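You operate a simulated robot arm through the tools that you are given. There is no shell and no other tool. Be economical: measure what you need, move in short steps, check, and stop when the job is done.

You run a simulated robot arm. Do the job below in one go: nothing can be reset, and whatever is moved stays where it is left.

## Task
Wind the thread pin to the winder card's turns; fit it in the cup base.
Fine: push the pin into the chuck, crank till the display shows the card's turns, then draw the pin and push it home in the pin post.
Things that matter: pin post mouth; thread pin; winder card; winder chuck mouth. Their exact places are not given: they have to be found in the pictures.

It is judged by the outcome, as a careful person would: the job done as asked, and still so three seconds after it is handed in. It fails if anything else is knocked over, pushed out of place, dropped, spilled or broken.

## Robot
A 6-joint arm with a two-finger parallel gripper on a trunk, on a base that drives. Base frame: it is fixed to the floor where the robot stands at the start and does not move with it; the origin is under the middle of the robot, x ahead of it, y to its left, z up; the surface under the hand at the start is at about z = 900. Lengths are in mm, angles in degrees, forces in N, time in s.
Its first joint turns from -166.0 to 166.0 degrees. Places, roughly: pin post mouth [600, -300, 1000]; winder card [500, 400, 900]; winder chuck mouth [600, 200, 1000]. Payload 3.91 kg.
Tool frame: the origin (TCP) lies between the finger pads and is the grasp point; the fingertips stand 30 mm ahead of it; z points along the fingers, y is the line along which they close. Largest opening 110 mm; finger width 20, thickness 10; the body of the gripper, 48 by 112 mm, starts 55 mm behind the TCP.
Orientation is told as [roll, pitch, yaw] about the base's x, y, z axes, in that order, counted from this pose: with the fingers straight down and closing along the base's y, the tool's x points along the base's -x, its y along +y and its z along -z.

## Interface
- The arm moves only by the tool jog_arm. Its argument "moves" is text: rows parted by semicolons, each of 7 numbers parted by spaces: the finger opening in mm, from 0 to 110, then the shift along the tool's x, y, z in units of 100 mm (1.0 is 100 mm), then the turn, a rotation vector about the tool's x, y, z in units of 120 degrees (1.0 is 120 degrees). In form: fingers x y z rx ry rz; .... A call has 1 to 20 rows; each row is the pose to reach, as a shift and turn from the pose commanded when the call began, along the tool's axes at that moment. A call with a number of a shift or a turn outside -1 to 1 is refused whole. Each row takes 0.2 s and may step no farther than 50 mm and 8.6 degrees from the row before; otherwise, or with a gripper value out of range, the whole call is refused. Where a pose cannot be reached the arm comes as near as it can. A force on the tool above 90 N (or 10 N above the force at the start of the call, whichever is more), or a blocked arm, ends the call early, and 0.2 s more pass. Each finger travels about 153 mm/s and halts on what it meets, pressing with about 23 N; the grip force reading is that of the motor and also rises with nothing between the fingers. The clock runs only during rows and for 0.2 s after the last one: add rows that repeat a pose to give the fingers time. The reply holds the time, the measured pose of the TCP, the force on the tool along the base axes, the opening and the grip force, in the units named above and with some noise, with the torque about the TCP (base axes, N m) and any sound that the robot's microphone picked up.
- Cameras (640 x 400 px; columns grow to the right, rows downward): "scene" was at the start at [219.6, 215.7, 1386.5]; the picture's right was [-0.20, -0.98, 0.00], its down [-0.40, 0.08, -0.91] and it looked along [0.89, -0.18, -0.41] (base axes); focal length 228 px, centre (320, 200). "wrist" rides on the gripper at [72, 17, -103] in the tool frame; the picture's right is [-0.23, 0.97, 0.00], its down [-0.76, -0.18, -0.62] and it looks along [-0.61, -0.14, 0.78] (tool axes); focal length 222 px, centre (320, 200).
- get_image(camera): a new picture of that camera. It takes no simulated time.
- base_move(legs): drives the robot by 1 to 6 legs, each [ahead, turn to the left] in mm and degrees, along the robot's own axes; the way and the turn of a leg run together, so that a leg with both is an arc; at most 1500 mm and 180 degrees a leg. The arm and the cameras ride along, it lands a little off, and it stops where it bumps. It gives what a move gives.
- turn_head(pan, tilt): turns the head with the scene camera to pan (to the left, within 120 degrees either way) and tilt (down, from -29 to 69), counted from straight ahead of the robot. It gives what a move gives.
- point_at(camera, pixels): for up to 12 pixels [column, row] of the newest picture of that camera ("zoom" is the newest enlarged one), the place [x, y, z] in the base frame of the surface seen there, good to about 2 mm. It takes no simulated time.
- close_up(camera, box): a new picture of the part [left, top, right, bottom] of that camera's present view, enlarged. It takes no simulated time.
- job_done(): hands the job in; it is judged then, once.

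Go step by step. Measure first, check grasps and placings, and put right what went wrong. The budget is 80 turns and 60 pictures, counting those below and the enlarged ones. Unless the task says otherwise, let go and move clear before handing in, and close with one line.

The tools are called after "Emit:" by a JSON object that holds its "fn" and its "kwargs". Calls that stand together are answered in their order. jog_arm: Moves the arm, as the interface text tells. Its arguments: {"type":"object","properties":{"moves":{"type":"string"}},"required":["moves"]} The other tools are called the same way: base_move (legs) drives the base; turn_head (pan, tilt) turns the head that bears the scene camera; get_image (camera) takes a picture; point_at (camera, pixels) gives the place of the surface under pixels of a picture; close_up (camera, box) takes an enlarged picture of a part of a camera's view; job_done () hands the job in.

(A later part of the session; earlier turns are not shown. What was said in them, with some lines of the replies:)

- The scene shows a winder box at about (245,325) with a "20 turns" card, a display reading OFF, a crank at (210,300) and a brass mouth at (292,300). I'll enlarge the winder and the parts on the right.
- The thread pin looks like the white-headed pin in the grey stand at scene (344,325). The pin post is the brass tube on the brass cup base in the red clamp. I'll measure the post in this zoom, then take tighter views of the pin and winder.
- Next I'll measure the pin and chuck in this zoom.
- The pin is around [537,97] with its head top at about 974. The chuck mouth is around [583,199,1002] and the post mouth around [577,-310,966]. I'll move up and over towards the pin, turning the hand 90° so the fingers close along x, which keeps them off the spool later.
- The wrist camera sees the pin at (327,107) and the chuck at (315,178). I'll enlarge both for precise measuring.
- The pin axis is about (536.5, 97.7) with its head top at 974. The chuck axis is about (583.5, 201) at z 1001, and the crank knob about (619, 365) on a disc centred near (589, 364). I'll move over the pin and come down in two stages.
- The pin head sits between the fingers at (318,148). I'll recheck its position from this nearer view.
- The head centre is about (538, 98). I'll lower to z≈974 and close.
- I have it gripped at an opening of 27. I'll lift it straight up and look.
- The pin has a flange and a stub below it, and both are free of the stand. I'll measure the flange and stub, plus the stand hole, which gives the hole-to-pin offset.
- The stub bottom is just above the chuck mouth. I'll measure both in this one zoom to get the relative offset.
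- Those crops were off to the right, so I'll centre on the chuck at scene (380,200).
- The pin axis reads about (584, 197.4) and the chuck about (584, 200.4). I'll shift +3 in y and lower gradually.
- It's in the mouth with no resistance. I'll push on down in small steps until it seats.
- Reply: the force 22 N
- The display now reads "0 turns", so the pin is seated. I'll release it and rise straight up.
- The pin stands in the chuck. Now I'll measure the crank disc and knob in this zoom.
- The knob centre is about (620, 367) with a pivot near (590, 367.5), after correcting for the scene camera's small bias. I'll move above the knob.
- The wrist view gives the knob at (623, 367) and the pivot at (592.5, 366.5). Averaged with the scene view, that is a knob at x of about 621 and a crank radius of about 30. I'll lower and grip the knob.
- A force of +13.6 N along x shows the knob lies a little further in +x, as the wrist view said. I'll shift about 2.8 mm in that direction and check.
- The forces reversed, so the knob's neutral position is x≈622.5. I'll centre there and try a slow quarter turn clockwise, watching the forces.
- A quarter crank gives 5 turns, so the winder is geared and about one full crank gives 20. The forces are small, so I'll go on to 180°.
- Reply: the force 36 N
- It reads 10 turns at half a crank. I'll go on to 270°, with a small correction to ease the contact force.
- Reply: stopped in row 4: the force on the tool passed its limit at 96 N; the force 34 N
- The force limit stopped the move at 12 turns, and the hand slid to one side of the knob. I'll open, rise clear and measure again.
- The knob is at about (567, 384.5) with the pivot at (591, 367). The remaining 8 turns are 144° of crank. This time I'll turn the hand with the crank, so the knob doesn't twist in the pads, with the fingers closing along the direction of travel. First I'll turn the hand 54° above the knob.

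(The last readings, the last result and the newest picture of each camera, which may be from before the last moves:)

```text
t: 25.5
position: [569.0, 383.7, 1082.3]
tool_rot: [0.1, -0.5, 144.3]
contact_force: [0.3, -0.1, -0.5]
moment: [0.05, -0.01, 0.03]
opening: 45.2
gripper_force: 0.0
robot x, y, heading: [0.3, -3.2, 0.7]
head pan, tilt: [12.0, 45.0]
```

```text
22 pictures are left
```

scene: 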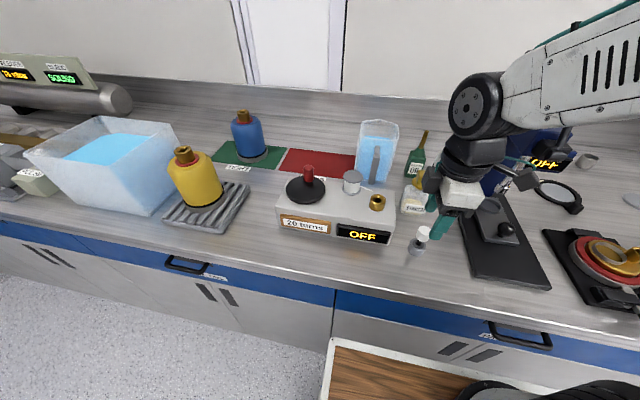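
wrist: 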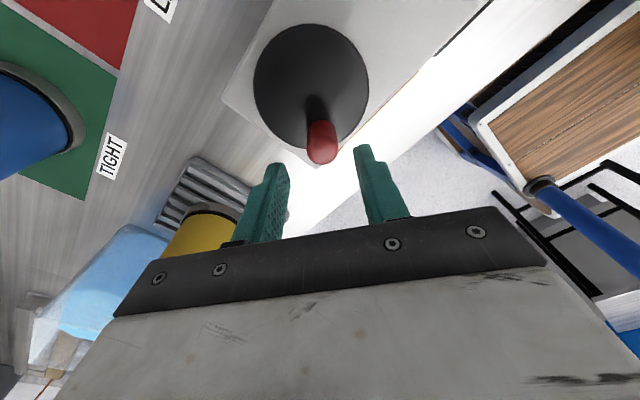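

The knob at (321,150) is centred between the fingers. I'll lower and grip it.

Emit:
{"fn": "jog_arm", "kwargs": {"moves": "45 0 0 0.2 0 0 0; 45 0 0 0.45 0 0 0; 30 0 0 0.45 0 0 0; 15 0 0 0.45 0 0 0; 15 0 0 0.45 0 0 0; 15 0 0 0.45 0 0 0"}}

```text
t: 26.9
position: [570.0, 385.9, 1036.2]
tool_rot: [0.1, -0.6, 144.2]
contact_force: [-3.4, 0.2, -6.4]
moment: [0.88, -0.27, -0.06]
opening: 24.9
gripper_force: 44.9
robot x, y, heading: [3.0, -3.7, 0.1]
head pan, tilt: [12.0, 45.0]
```

The grip is firm and the forces are near zero. I'll follow the arc for 72°, with the hand turning along with the crank.

Emit:
{"fn": "jog_arm", "kwargs": {"moves": "15 0.003 -0.0418 0 0 0 0.0667; 15 0.0116 -0.0827 0 0 0 0.1333; 15 0.026 -0.122 0 0 0 0.2; 15 0.0456 -0.159 0 0 0 0.2667; 15 0.0702 -0.1928 0 0 0 0.3333; 15 0.0993 -0.2229 0 0 0 0.4; 15 0.1323 -0.2487 0 0 0 0.4667; 15 0.1686 -0.2696 0 0 0 0.5333; 15 0.2073 -0.2853 0 0 0 0.6; 15 0.2073 -0.2853 0 0 0 0.6"}}

Emit:
{"fn": "close_up", "kwargs": {"camera": "scene", "box": [260, 130, 400, 250]}}

```text
t: 29.1
position: [601.5, 393.9, 1036.0]
tool_rot: [0.7, 0.1, 72.1]
contact_force: [1.8, -10.5, -23.0]
moment: [-0.22, -1.36, 0.15]
opening: 24.7
gripper_force: 45.1
robot x, y, heading: [-0.3, 1.4, 0.5]
head pan, tilt: [12.0, 45.0]
```

```text
3.33 times, centred on (330, 190) of scene
```

zoom: 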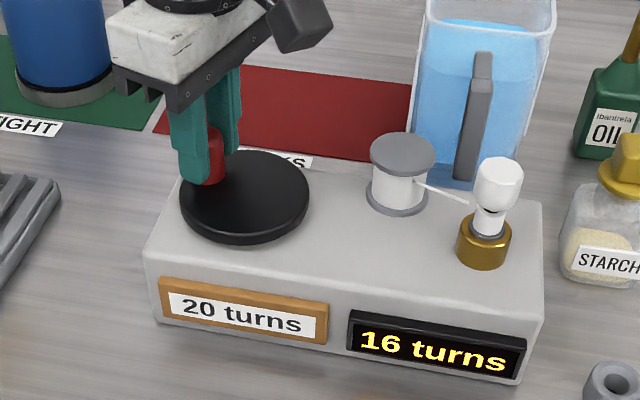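

It reads 16 at 288°, as expected. I'll follow the last 72°.

Emit:
{"fn": "jog_arm", "kwargs": {"moves": "15 0.003 -0.0418 0.005 0 0 0.0667; 15 0.0116 -0.0827 0.01 0 0 0.1333; 15 0.026 -0.122 0.01 0 0 0.2; 15 0.0456 -0.159 0.01 0 0 0.2667; 15 0.0702 -0.1928 0.01 0 0 0.3333; 15 0.0993 -0.2229 0.01 0 0 0.4; 15 0.1323 -0.2487 0.01 0 0 0.4667; 15 0.1686 -0.2696 0.01 0 0 0.5333; 15 0.2073 -0.2853 0.01 0 0 0.6; 15 0.2073 -0.2853 0.01 0 0 0.6"}}

Emit:
{"fn": "close_up", "kwargs": {"camera": "scene", "box": [260, 130, 400, 250]}}

```text
t: 31.3
position: [621.0, 368.3, 1036.6]
tool_rot: [0.2, 0.5, 0.0]
contact_force: [-16.4, 2.9, -9.1]
moment: [-0.7, 0.95, -0.11]
opening: 25.0
gripper_force: 45.1
robot x, y, heading: [0.8, -3.3, 0.4]
head pan, tilt: [12.0, 45.0]
```

```text
3.33 times, centred on (330, 190) of scene
```

zoom: 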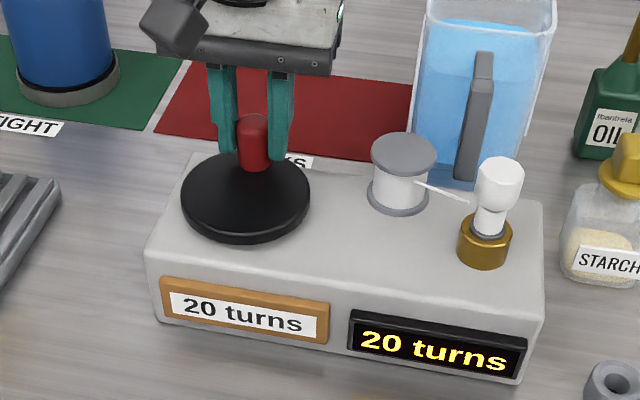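

The display shows 20 turns. I'll open and rise straight up, then confirm the reading holds.

Emit:
{"fn": "jog_arm", "kwargs": {"moves": "35 0 0 0 0 0 0; 50 0 0 0 0 0 0; 50 0 0 -0.3 0 0 0; 50 0 0 -0.7 0 0 0; 50 0 0 -1.0 0 0 0; 50 0 0 -1.0 0 0 0"}}

Emit:
{"fn": "close_up", "kwargs": {"camera": "scene", "box": [280, 140, 440, 260]}}

```text
t: 32.7
position: [623.2, 366.4, 1136.3]
tool_rot: [0.2, 0.5, 0.3]
contact_force: [-0.4, 0.1, -0.3]
moment: [0.0, 0.02, 0.02]
opening: 49.9
gripper_force: 0.1
robot x, y, heading: [-0.6, -3.1, 0.5]
head pan, tilt: [12.0, 45.0]
```

```text
3.33 times, centred on (360, 200) of scene
```

zoom: 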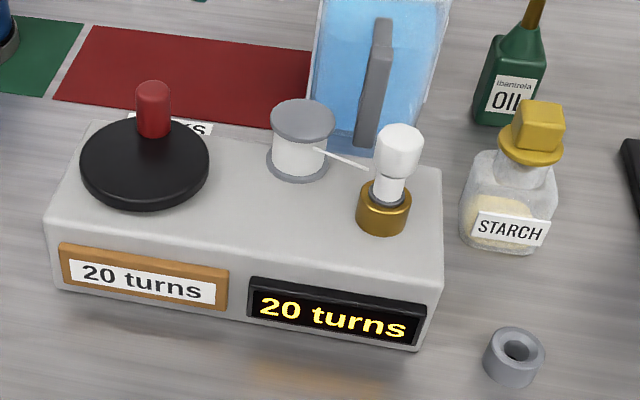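

It still reads 20, and the thread shows on the stem. I'll go back over the pin, turning to yaw 90 again, and look with the wrist camera.

Emit:
{"fn": "jog_arm", "kwargs": {"moves": "50 0.03 -0.08 0 0 0 -0.0625; 50 0.06 -0.16 0 0 0 -0.125; 50 0.09 -0.24 0 0 0 -0.1875; 50 0.12 -0.32 0 0 0 -0.25; 50 0.15 -0.40 0 0 0 -0.3125; 50 0.18 -0.48 0 0 0 -0.375; 50 0.21 -0.56 0 0 0 -0.4375; 50 0.24 -0.64 0 0 0 -0.5; 50 0.27 -0.72 0 0 0 -0.5625; 50 0.30 -0.80 0 0 0 -0.625; 50 0.33 -0.90 0 0 0 -0.6875; 50 0.36 -1.0 0 0 0 -0.75; 50 0.36 -1.0 0 0 0 -0.75"}}

Emit:
{"fn": "jog_arm", "kwargs": {"moves": "50 0.35 0 0.1 0 0 0; 50 0.65 0 0.3 0 0 0; 50 0.65 0 0.4 0 0 0; 50 0.65 0 0.4 0 0 0"}}

Emit:
{"fn": "get_image", "kwargs": {"camera": "wrist"}}

```text
t: 35.5
position: [589.5, 267.1, 1134.5]
tool_rot: [0.5, -0.2, 90.3]
contact_force: [-0.6, -0.4, 0.1]
moment: [-0.01, 0.01, -0.01]
opening: 50.2
gripper_force: 0.1
robot x, y, heading: [4.1, 0.9, 0.6]
head pan, tilt: [12.0, 45.0]
```

```text
t: 36.5
position: [588.4, 200.3, 1094.9]
tool_rot: [0.6, -0.1, 90.2]
contact_force: [-0.1, 0.5, 0.6]
moment: [0.01, -0.03, 0.04]
opening: 50.0
gripper_force: 0.2
robot x, y, heading: [1.5, 1.2, 0.4]
head pan, tilt: [12.0, 45.0]
```

```text
18 pictures are left
```

wrist: 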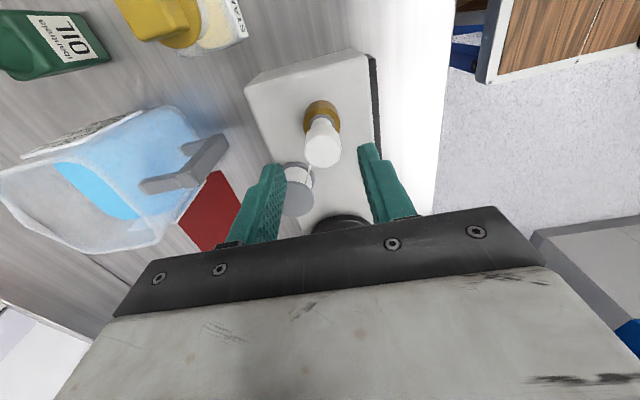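

Emit:
{"fn": "point_at", "kwargs": {"camera": "wrist", "pixels": [[324, 150], [307, 150], [341, 150], [324, 166], [324, 136]]}}

```text
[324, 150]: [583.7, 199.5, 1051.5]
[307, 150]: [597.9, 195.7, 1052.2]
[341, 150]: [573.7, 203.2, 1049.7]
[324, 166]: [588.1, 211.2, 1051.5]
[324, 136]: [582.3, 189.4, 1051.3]
```

The head centre is about (585.5, 200) and the TCP about (588, 200.5). I'll shift -2.5 in x, lower to about 1052 and grip.

Emit:
{"fn": "jog_arm", "kwargs": {"moves": "50 0 0.025 0.2 0 0 0; 50 0 0.025 0.43 0 0 0; 40 0 0.025 0.43 0 0 0; 25 0 0.025 0.43 0 0 0; 15 0 0.025 0.43 0 0 0; 15 0 0.025 0.43 0 0 0; 15 0 0.025 0.43 0 0 0"}}

```text
t: 38.1
position: [585.2, 199.9, 1051.2]
tool_rot: [0.5, -0.3, 90.1]
contact_force: [-0.2, 0.8, 0.6]
moment: [0.04, -0.01, 0.0]
opening: 26.7
gripper_force: 22.4
robot x, y, heading: [-2.1, -1.3, 0.5]
head pan, tilt: [12.0, 45.0]
```

The grip is clean with no side force. I'll draw the pin straight up.

Emit:
{"fn": "jog_arm", "kwargs": {"moves": "15 0 0 -0.05 0 0 0; 15 0 0 -0.15 0 0 0; 15 0 0 -0.35 0 0 0; 15 0 0 -0.65 0 0 0; 15 0 0 -0.95 0 0 0; 15 0 0 -0.95 0 0 0"}}

Emit:
{"fn": "close_up", "kwargs": {"camera": "scene", "box": [300, 130, 440, 250]}}

```text
t: 39.5
position: [586.9, 198.2, 1148.4]
tool_rot: [0.5, -0.2, 90.2]
contact_force: [0.9, -1.5, 0.6]
moment: [-0.01, -0.02, -0.01]
opening: 27.0
gripper_force: 23.3
robot x, y, heading: [-1.6, -3.6, 0.4]
head pan, tilt: [12.0, 45.0]
```

```text
3.33 times, centred on (370, 190) of scene
```

zoom: 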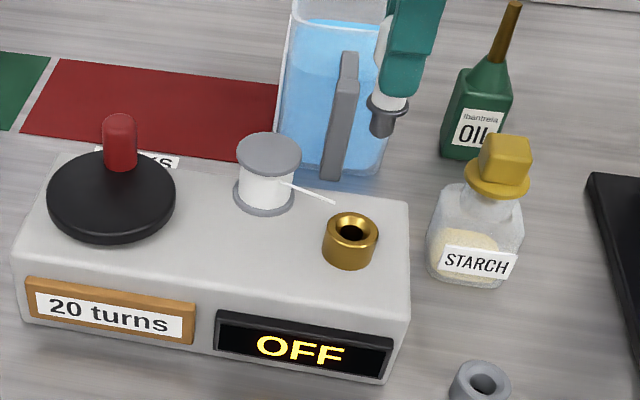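

The pin is out cleanly. The press lever with its ball stands tall, at about (620,-40) up to z≈1290, so I'll go high and near the robot before sweeping to the right.

Emit:
{"fn": "jog_arm", "kwargs": {"moves": "15 0 0.08 -0.3 0 0 0; 15 0 0.16 -0.6 0 0 0; 15 0 0.24 -0.9 0 0 0; 15 0 0.30 -1.0 0 0 0"}}

Emit:
{"fn": "jog_arm", "kwargs": {"moves": "15 0.2 0.0 -0.3 0 0 0; 15 0.4 0 -0.6 0 0 0; 15 0.6 0 -0.9 0 0 0; 15 0.8 0 -1.0 0 0 0; 15 0.9 0 -1.0 0 0 0"}}

Emit:
{"fn": "turn_head", "kwargs": {"pan": -22, "tilt": 35}}

Emit:
{"fn": "get_image", "kwargs": {"camera": "scene"}}

```text
t: 40.5
position: [557.1, 198.3, 1246.8]
tool_rot: [0.6, -0.3, 90.2]
contact_force: [0.4, 0.2, -0.8]
moment: [0.04, 0.02, -0.02]
opening: 26.9
gripper_force: 22.5
robot x, y, heading: [-2.0, -1.7, 0.4]
head pan, tilt: [12.0, 45.0]
```

```text
t: 41.7
position: [558.8, 108.5, 1346.1]
tool_rot: [0.5, -0.2, 90.2]
contact_force: [0.1, 0.5, -0.5]
moment: [0.0, -0.01, -0.01]
opening: 26.8
gripper_force: 23.6
robot x, y, heading: [2.0, 1.2, 0.1]
head pan, tilt: [12.0, 45.0]
```

```text
t: 42.7
position: [558.4, 109.8, 1345.9]
tool_rot: [0.5, -0.2, 90.2]
contact_force: [-1.4, 0.0, -0.1]
moment: [0.01, 0.0, -0.03]
opening: 26.6
gripper_force: 23.5
robot x, y, heading: [-1.3, 1.3, 0.6]
head pan, tilt: [-22.0, 35.0]
```

```text
16 pictures are left
```

scene: 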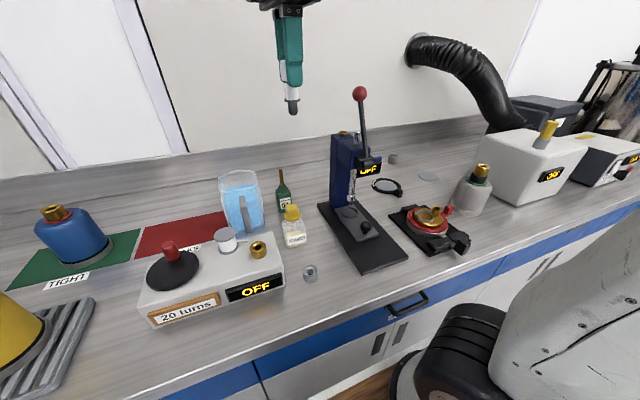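

Emit:
{"fn": "point_at", "kwargs": {"camera": "scene", "pixels": [[360, 92], [363, 130], [368, 160], [431, 213], [424, 213], [437, 213], [431, 222], [450, 208], [468, 240], [481, 167], [292, 108], [290, 30]]}}

Emit:
{"fn": "close_up", "kwargs": {"camera": "scene", "box": [400, 185, 480, 255]}}

```text
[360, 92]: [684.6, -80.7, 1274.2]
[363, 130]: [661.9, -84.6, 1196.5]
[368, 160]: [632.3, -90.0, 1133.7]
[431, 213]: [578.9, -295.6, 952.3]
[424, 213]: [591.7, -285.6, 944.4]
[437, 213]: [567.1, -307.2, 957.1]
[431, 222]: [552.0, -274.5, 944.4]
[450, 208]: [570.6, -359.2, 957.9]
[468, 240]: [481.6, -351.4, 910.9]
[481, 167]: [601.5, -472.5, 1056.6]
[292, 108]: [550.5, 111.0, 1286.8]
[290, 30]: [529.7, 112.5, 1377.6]
```

```text
5.71 times, centred on (440, 220) of scene
```

zoom: 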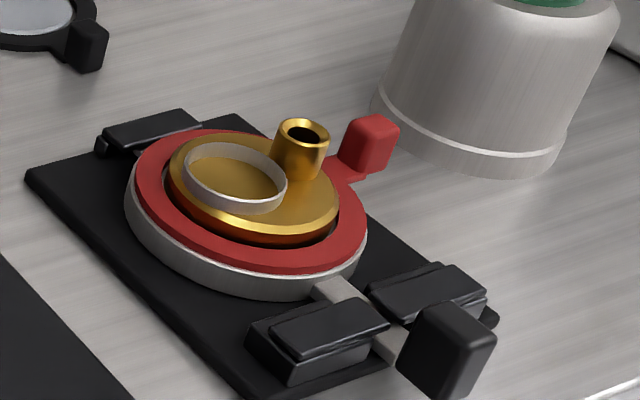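

The lever ball is at (685,-81,1274), so sweeping at x≈558 clears it. I'll measure the post mouth in this zoom and sweep right.

Emit:
{"fn": "point_at", "kwargs": {"camera": "zoom", "pixels": [[281, 130], [327, 137], [303, 121], [303, 151], [288, 128], [320, 135], [302, 165], [280, 150], [325, 150], [235, 180], [160, 140], [368, 125]]}}

Emit:
{"fn": "jog_arm", "kwargs": {"moves": "15 0.25 0 0 0 0 0; 15 0.5 0 0 0 0 0; 15 0.75 0 0 0 0 0; 15 1.0 0 0 0 0 0"}}

Emit:
{"fn": "jog_arm", "kwargs": {"moves": "15 0.25 0 0 0 0 0; 15 0.5 0 0 0 0 0; 15 0.75 0 0 0 0 0; 15 1.0 0 0 0 0 0"}}

Emit:
{"fn": "jog_arm", "kwargs": {"moves": "15 0.25 0 0 0 0 0; 15 0.5 0 0 0 0 0; 15 0.75 0 0 0 0 0; 15 1.0 0 0 0 0 0"}}

Emit:
{"fn": "jog_arm", "kwargs": {"moves": "15 0.25 -0.05 0.2 0 0 0; 15 0.5 -0.1 0.4 0 0 0; 15 0.75 -0.15 0.7 0 0 0; 15 1.0 -0.2 1.0 0 0 0; 15 1.0 -0.2 1.0 0 0 0"}}

```text
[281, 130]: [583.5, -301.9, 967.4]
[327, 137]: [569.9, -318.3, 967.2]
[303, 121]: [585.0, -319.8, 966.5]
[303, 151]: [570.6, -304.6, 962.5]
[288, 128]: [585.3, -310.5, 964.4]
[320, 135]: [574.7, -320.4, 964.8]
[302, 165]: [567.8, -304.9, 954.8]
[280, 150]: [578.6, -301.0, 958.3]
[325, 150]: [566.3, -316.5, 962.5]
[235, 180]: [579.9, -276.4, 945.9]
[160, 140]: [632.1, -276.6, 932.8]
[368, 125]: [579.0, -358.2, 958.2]
```

```text
t: 43.7
position: [556.5, 10.1, 1347.8]
tool_rot: [0.4, -0.1, 90.2]
contact_force: [-0.1, -1.1, -0.9]
moment: [0.0, 0.01, 0.02]
opening: 26.8
gripper_force: 22.9
robot x, y, heading: [-0.6, 1.4, 0.3]
head pan, tilt: [-22.0, 35.0]
```

```text
t: 44.7
position: [556.3, -91.1, 1347.0]
tool_rot: [0.5, -0.2, 90.1]
contact_force: [0.2, -0.5, 0.1]
moment: [-0.03, 0.0, -0.01]
opening: 26.8
gripper_force: 22.2
robot x, y, heading: [-1.3, 1.7, 0.1]
head pan, tilt: [-22.0, 35.0]
```

```text
t: 45.7
position: [559.2, -189.4, 1349.2]
tool_rot: [0.5, -0.2, 90.2]
contact_force: [-0.4, 0.5, 0.3]
moment: [-0.03, -0.04, -0.02]
opening: 26.8
gripper_force: 23.0
robot x, y, heading: [-1.3, 1.6, 0.5]
head pan, tilt: [-22.0, 35.0]
```

```text
t: 46.9
position: [576.6, -287.6, 1245.3]
tool_rot: [0.4, -0.2, 90.3]
contact_force: [0.6, -0.5, -0.4]
moment: [-0.01, 0.0, -0.03]
opening: 26.8
gripper_force: 22.7
robot x, y, heading: [2.4, 1.7, 0.4]
head pan, tilt: [-22.0, 35.0]
```

The post mouth is about (577.5,-311, 967). I'll line up and go down to just above it.

Emit:
{"fn": "jog_arm", "kwargs": {"moves": "15 0.1 -0.005 0.2 0 0 0; 15 0.205 -0.01 0.5 0 0 0; 15 0.205 -0.01 0.8 0 0 0; 15 0.205 -0.01 1.0 0 0 0"}}

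Emit:
{"fn": "jog_arm", "kwargs": {"moves": "15 0 0 0.3 0 0 0; 15 0 0 0.6 0 0 0; 15 0 0 0.85 0 0 0; 15 0 0 0.93 0 0 0; 15 0 0 0.93 0 0 0"}}

Emit:
{"fn": "close_up", "kwargs": {"camera": "scene", "box": [412, 170, 472, 220]}}

Emit:
{"fn": "close_up", "kwargs": {"camera": "wrist", "box": [270, 90, 370, 180]}}

```text
t: 47.9
position: [576.6, -307.6, 1143.9]
tool_rot: [0.5, -0.3, 90.2]
contact_force: [0.0, 0.5, 0.2]
moment: [-0.01, 0.0, -0.03]
opening: 26.8
gripper_force: 22.9
robot x, y, heading: [-0.6, -0.8, 0.3]
head pan, tilt: [-22.0, 35.0]
```

```text
t: 49.1
position: [577.4, -306.6, 1053.9]
tool_rot: [0.5, -0.2, 90.2]
contact_force: [-0.5, -0.4, -0.5]
moment: [-0.03, 0.03, -0.04]
opening: 26.7
gripper_force: 22.5
robot x, y, heading: [-3.3, -0.1, 0.2]
head pan, tilt: [-22.0, 35.0]
```

```text
8.00 times, centred on (442, 195) of scene
```

zoom: 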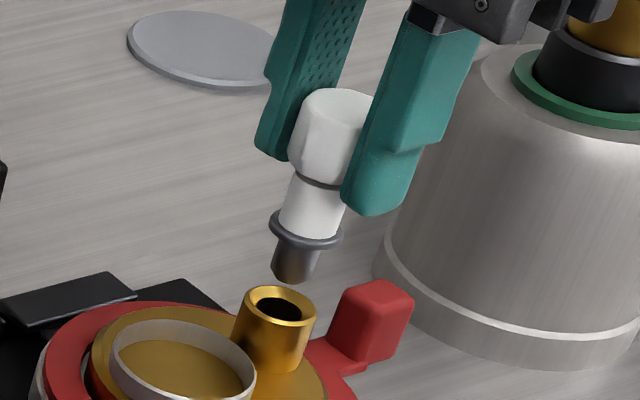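

```text
4.44 times, centred on (320, 135) of wrist
```

zoom: 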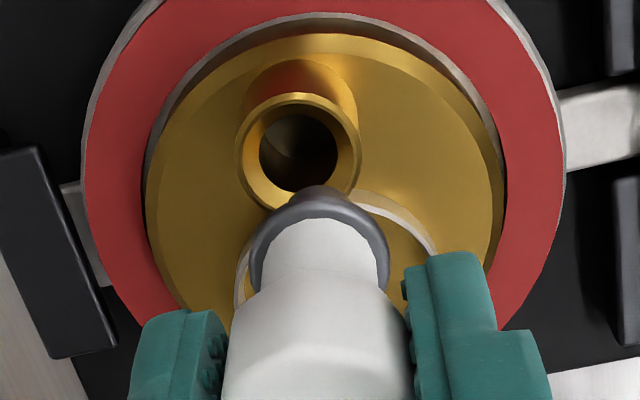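

Emit:
{"fn": "point_at", "kwargs": {"camera": "zoom", "pixels": [[242, 150], [356, 150], [298, 98], [272, 198], [340, 190], [285, 108], [252, 250], [388, 250], [320, 192], [270, 215], [372, 215]]}}

Emit:
{"fn": "close_up", "kwargs": {"camera": "scene", "box": [420, 180, 460, 220]}}

```text
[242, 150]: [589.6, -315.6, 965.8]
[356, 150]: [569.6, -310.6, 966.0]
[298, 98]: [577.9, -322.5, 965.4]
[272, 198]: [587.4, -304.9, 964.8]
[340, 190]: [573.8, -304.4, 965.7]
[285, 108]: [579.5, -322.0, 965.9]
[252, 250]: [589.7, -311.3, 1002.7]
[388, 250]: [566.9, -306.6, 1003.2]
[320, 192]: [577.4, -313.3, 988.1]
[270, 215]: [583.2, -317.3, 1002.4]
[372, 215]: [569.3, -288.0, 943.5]
```

```text
10.00 times, centred on (440, 200) of scene
```

zoom: 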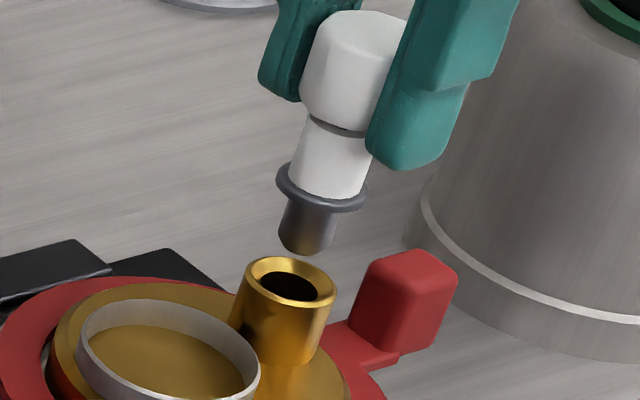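

Emit:
{"fn": "point_at", "kwargs": {"camera": "zoom", "pixels": [[247, 275], [334, 290], [292, 260], [288, 308], [280, 182], [366, 200], [325, 212], [282, 235], [304, 250], [332, 240], [305, 225]]}}

```text
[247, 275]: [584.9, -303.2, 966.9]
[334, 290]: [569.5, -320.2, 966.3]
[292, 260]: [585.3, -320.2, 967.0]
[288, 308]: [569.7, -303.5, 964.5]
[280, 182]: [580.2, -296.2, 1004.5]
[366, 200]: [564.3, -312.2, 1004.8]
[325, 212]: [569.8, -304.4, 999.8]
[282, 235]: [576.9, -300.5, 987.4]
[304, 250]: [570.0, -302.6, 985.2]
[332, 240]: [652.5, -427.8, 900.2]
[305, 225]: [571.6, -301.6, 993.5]
```

In both views the pin axis needs about +2.3 in x and -4.6 in y. I'll shift, lower 12 mm and check.

Emit:
{"fn": "jog_arm", "kwargs": {"moves": "15 0.046 -0.023 0 0 0 0; 15 0.046 -0.023 0.06 0 0 0; 15 0.046 -0.023 0.12 0 0 0; 15 0.046 -0.023 0.12 0 0 0"}}

Emit:
{"fn": "close_up", "kwargs": {"camera": "scene", "box": [420, 180, 460, 220]}}

Emit:
{"fn": "close_up", "kwargs": {"camera": "wrist", "box": [270, 90, 370, 180]}}

```text
t: 50.1
position: [579.3, -311.5, 1039.0]
tool_rot: [0.5, -0.3, 90.3]
contact_force: [-0.6, -0.3, -0.9]
moment: [0.01, 0.02, 0.0]
opening: 26.8
gripper_force: 23.2
robot x, y, heading: [-4.3, -2.7, 0.6]
head pan, tilt: [-22.0, 35.0]
```

```text
10.00 times, centred on (440, 200) of scene
```

zoom: 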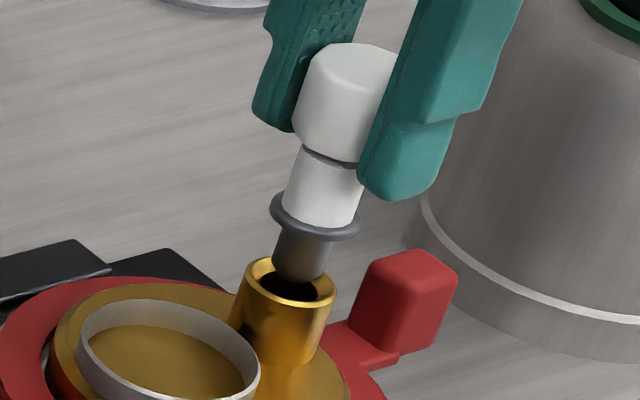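

```text
4.44 times, centred on (320, 135) of wrist
```

zoom: 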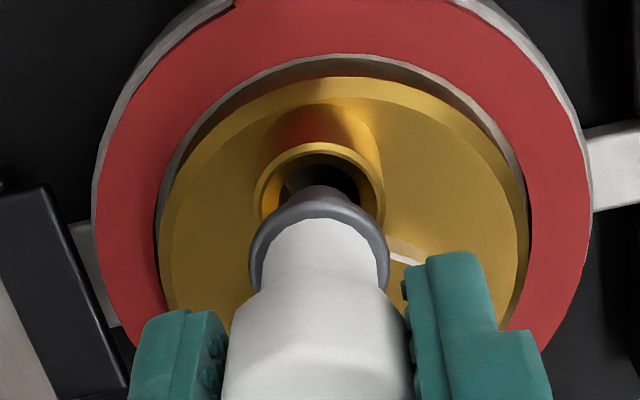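

Emit:
{"fn": "point_at", "kwargs": {"camera": "zoom", "pixels": [[258, 195], [382, 195], [319, 147], [270, 165], [368, 165], [320, 190], [252, 250], [388, 250], [320, 200]]}}

```text
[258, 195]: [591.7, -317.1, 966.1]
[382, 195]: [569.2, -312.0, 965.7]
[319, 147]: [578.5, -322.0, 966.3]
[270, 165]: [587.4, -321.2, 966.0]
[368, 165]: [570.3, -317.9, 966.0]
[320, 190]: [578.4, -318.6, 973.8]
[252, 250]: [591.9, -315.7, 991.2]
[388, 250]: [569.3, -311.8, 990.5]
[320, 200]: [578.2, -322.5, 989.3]
```

The wrist view puts the pin (580,-312) on the post (580,-312.5). I'll lower gently.

Emit:
{"fn": "jog_arm", "kwargs": {"moves": "15 0 0 0.04 0 0 0; 15 0 0 0.08 0 0 0; 15 0 0 0.12 0 0 0; 15 0 0 0.15 0 0 0"}}

Emit:
{"fn": "close_up", "kwargs": {"camera": "scene", "box": [415, 180, 465, 230]}}

```text
t: 51.1
position: [579.7, -311.2, 1025.5]
tool_rot: [0.5, -0.2, 90.2]
contact_force: [-0.6, -0.1, 0.6]
moment: [0.04, -0.02, 0.02]
opening: 26.7
gripper_force: 22.7
robot x, y, heading: [-1.6, -0.4, 0.2]
head pan, tilt: [-22.0, 35.0]
```

```text
8.00 times, centred on (440, 205) of scene
```

zoom: 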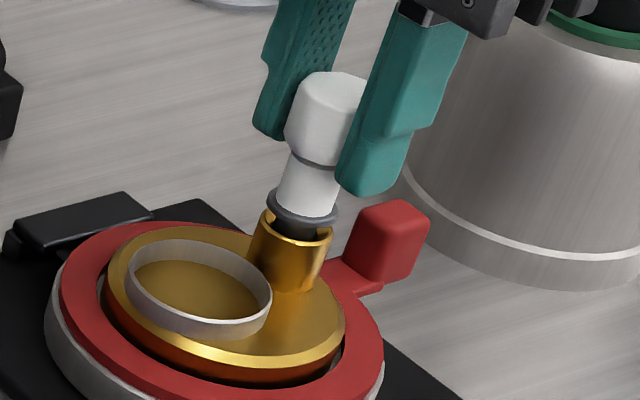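

It's entering freely. I'll push it home in small steps.

Emit:
{"fn": "jog_arm", "kwargs": {"moves": "15 0 0 0.04 0 0 0; 15 0 0 0.08 0 0 0; 15 0 0 0.105 0 0 0; 15 0 0 0.12 0 0 0; 15 0 0 0.13 0 0 0; 15 0 0 0.13 0 0 0"}}

Emit:
{"fn": "close_up", "kwargs": {"camera": "scene", "box": [415, 180, 465, 230]}}

```text
t: 52.5
position: [580.4, -312.4, 1013.5]
tool_rot: [0.4, -0.2, 90.3]
contact_force: [3.9, 1.4, 21.8]
moment: [-0.01, -0.25, -0.01]
opening: 27.2
gripper_force: 23.0
robot x, y, heading: [2.4, 0.4, 0.4]
head pan, tilt: [-22.0, 35.0]
```

```text
8.00 times, centred on (440, 205) of scene
```

zoom: 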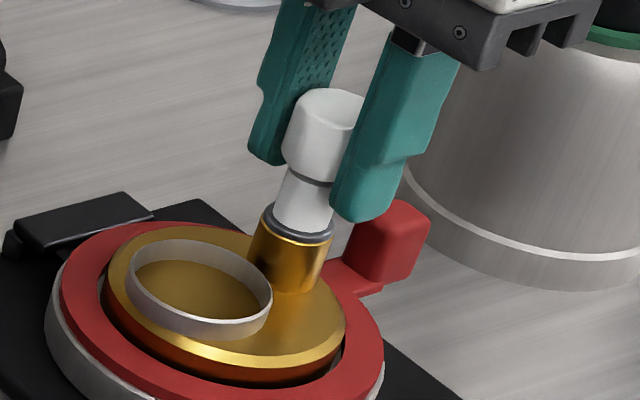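

The flange is on the rim at 22 N, the same feel as in the chuck. I'll give it a slightly firmer push, then release and rise.

Emit:
{"fn": "jog_arm", "kwargs": {"moves": "15 0 0 0.01 0 0 0; 15 0 0 0.02 0 0 0; 15 0 0 0.02 0 0 0"}}

Emit:
{"fn": "jog_arm", "kwargs": {"moves": "15 0 0 -0.02 0 0 0; 35 0 0 -0.02 0 0 0; 48 0 0 -0.02 0 0 0; 48 0 0 -0.3 0 0 0; 48 0 0 -0.7 0 0 0; 48 0 0 -1.0 0 0 0; 48 0 0 -1.0 0 0 0"}}

Emit:
{"fn": "close_up", "kwargs": {"camera": "scene", "box": [415, 180, 465, 230]}}

Emit:
{"fn": "get_image", "kwargs": {"camera": "scene"}}

```text
t: 53.3
position: [579.2, -313.0, 1012.1]
tool_rot: [0.5, -0.2, 90.2]
contact_force: [6.8, 0.1, 21.4]
moment: [-0.02, -0.31, -0.05]
opening: 27.1
gripper_force: 23.4
robot x, y, heading: [-1.7, -3.9, 0.1]
head pan, tilt: [-22.0, 35.0]
```

```text
t: 54.9
position: [580.2, -312.5, 1112.5]
tool_rot: [0.4, -0.2, 90.1]
contact_force: [-0.1, -0.5, -0.5]
moment: [-0.02, 0.01, 0.0]
opening: 47.7
gripper_force: 0.2
robot x, y, heading: [-1.0, 4.9, 0.5]
head pan, tilt: [-22.0, 35.0]
```

```text
8.00 times, centred on (440, 205) of scene
```

zoom: 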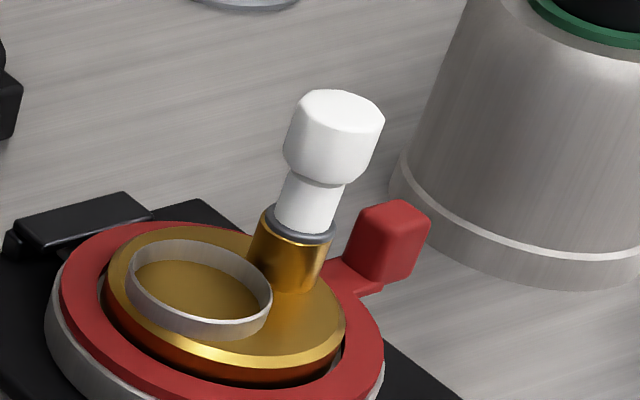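

```text
6 pictures are left
```

scene: 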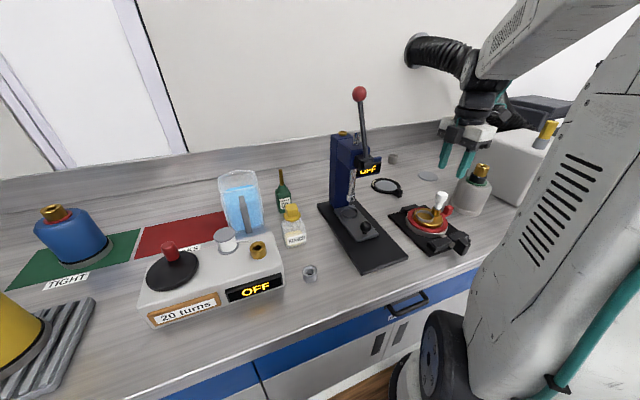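

The pin stands upright in the post and nothing else was disturbed. I'll check closely for a gap under the flange.

Emit:
{"fn": "close_up", "kwargs": {"camera": "scene", "box": [428, 186, 452, 222]}}

Emit:
{"fn": "close_up", "kwargs": {"camera": "wrist", "box": [270, 80, 370, 170]}}

```text
11.11 times, centred on (440, 204) of scene
```

zoom: 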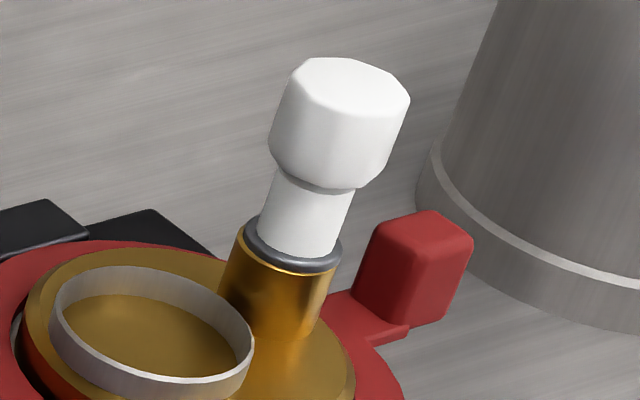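

```text
4.44 times, centred on (320, 125) of wrist
```

zoom: 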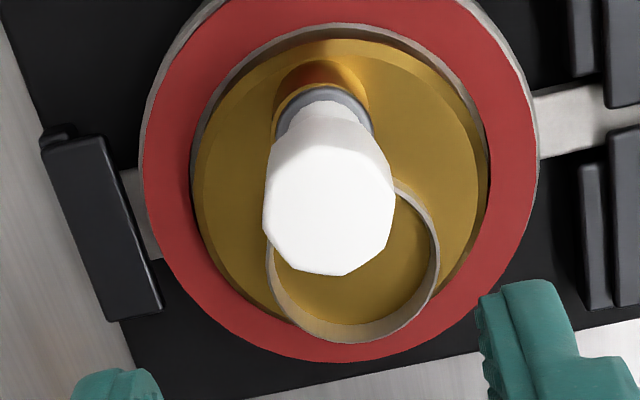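

The flange sits flush on the post rim all round with no gap, and the hand is clear above it. I'm handing the job in.

Emit:
{"fn": "job_done", "kwargs": {}}

```text
The job is handed in.
```

The thread pin is wound to the card's 20 turns and pushed home in the pin post; the hand is clear and nothing else was knocked over or displaced.
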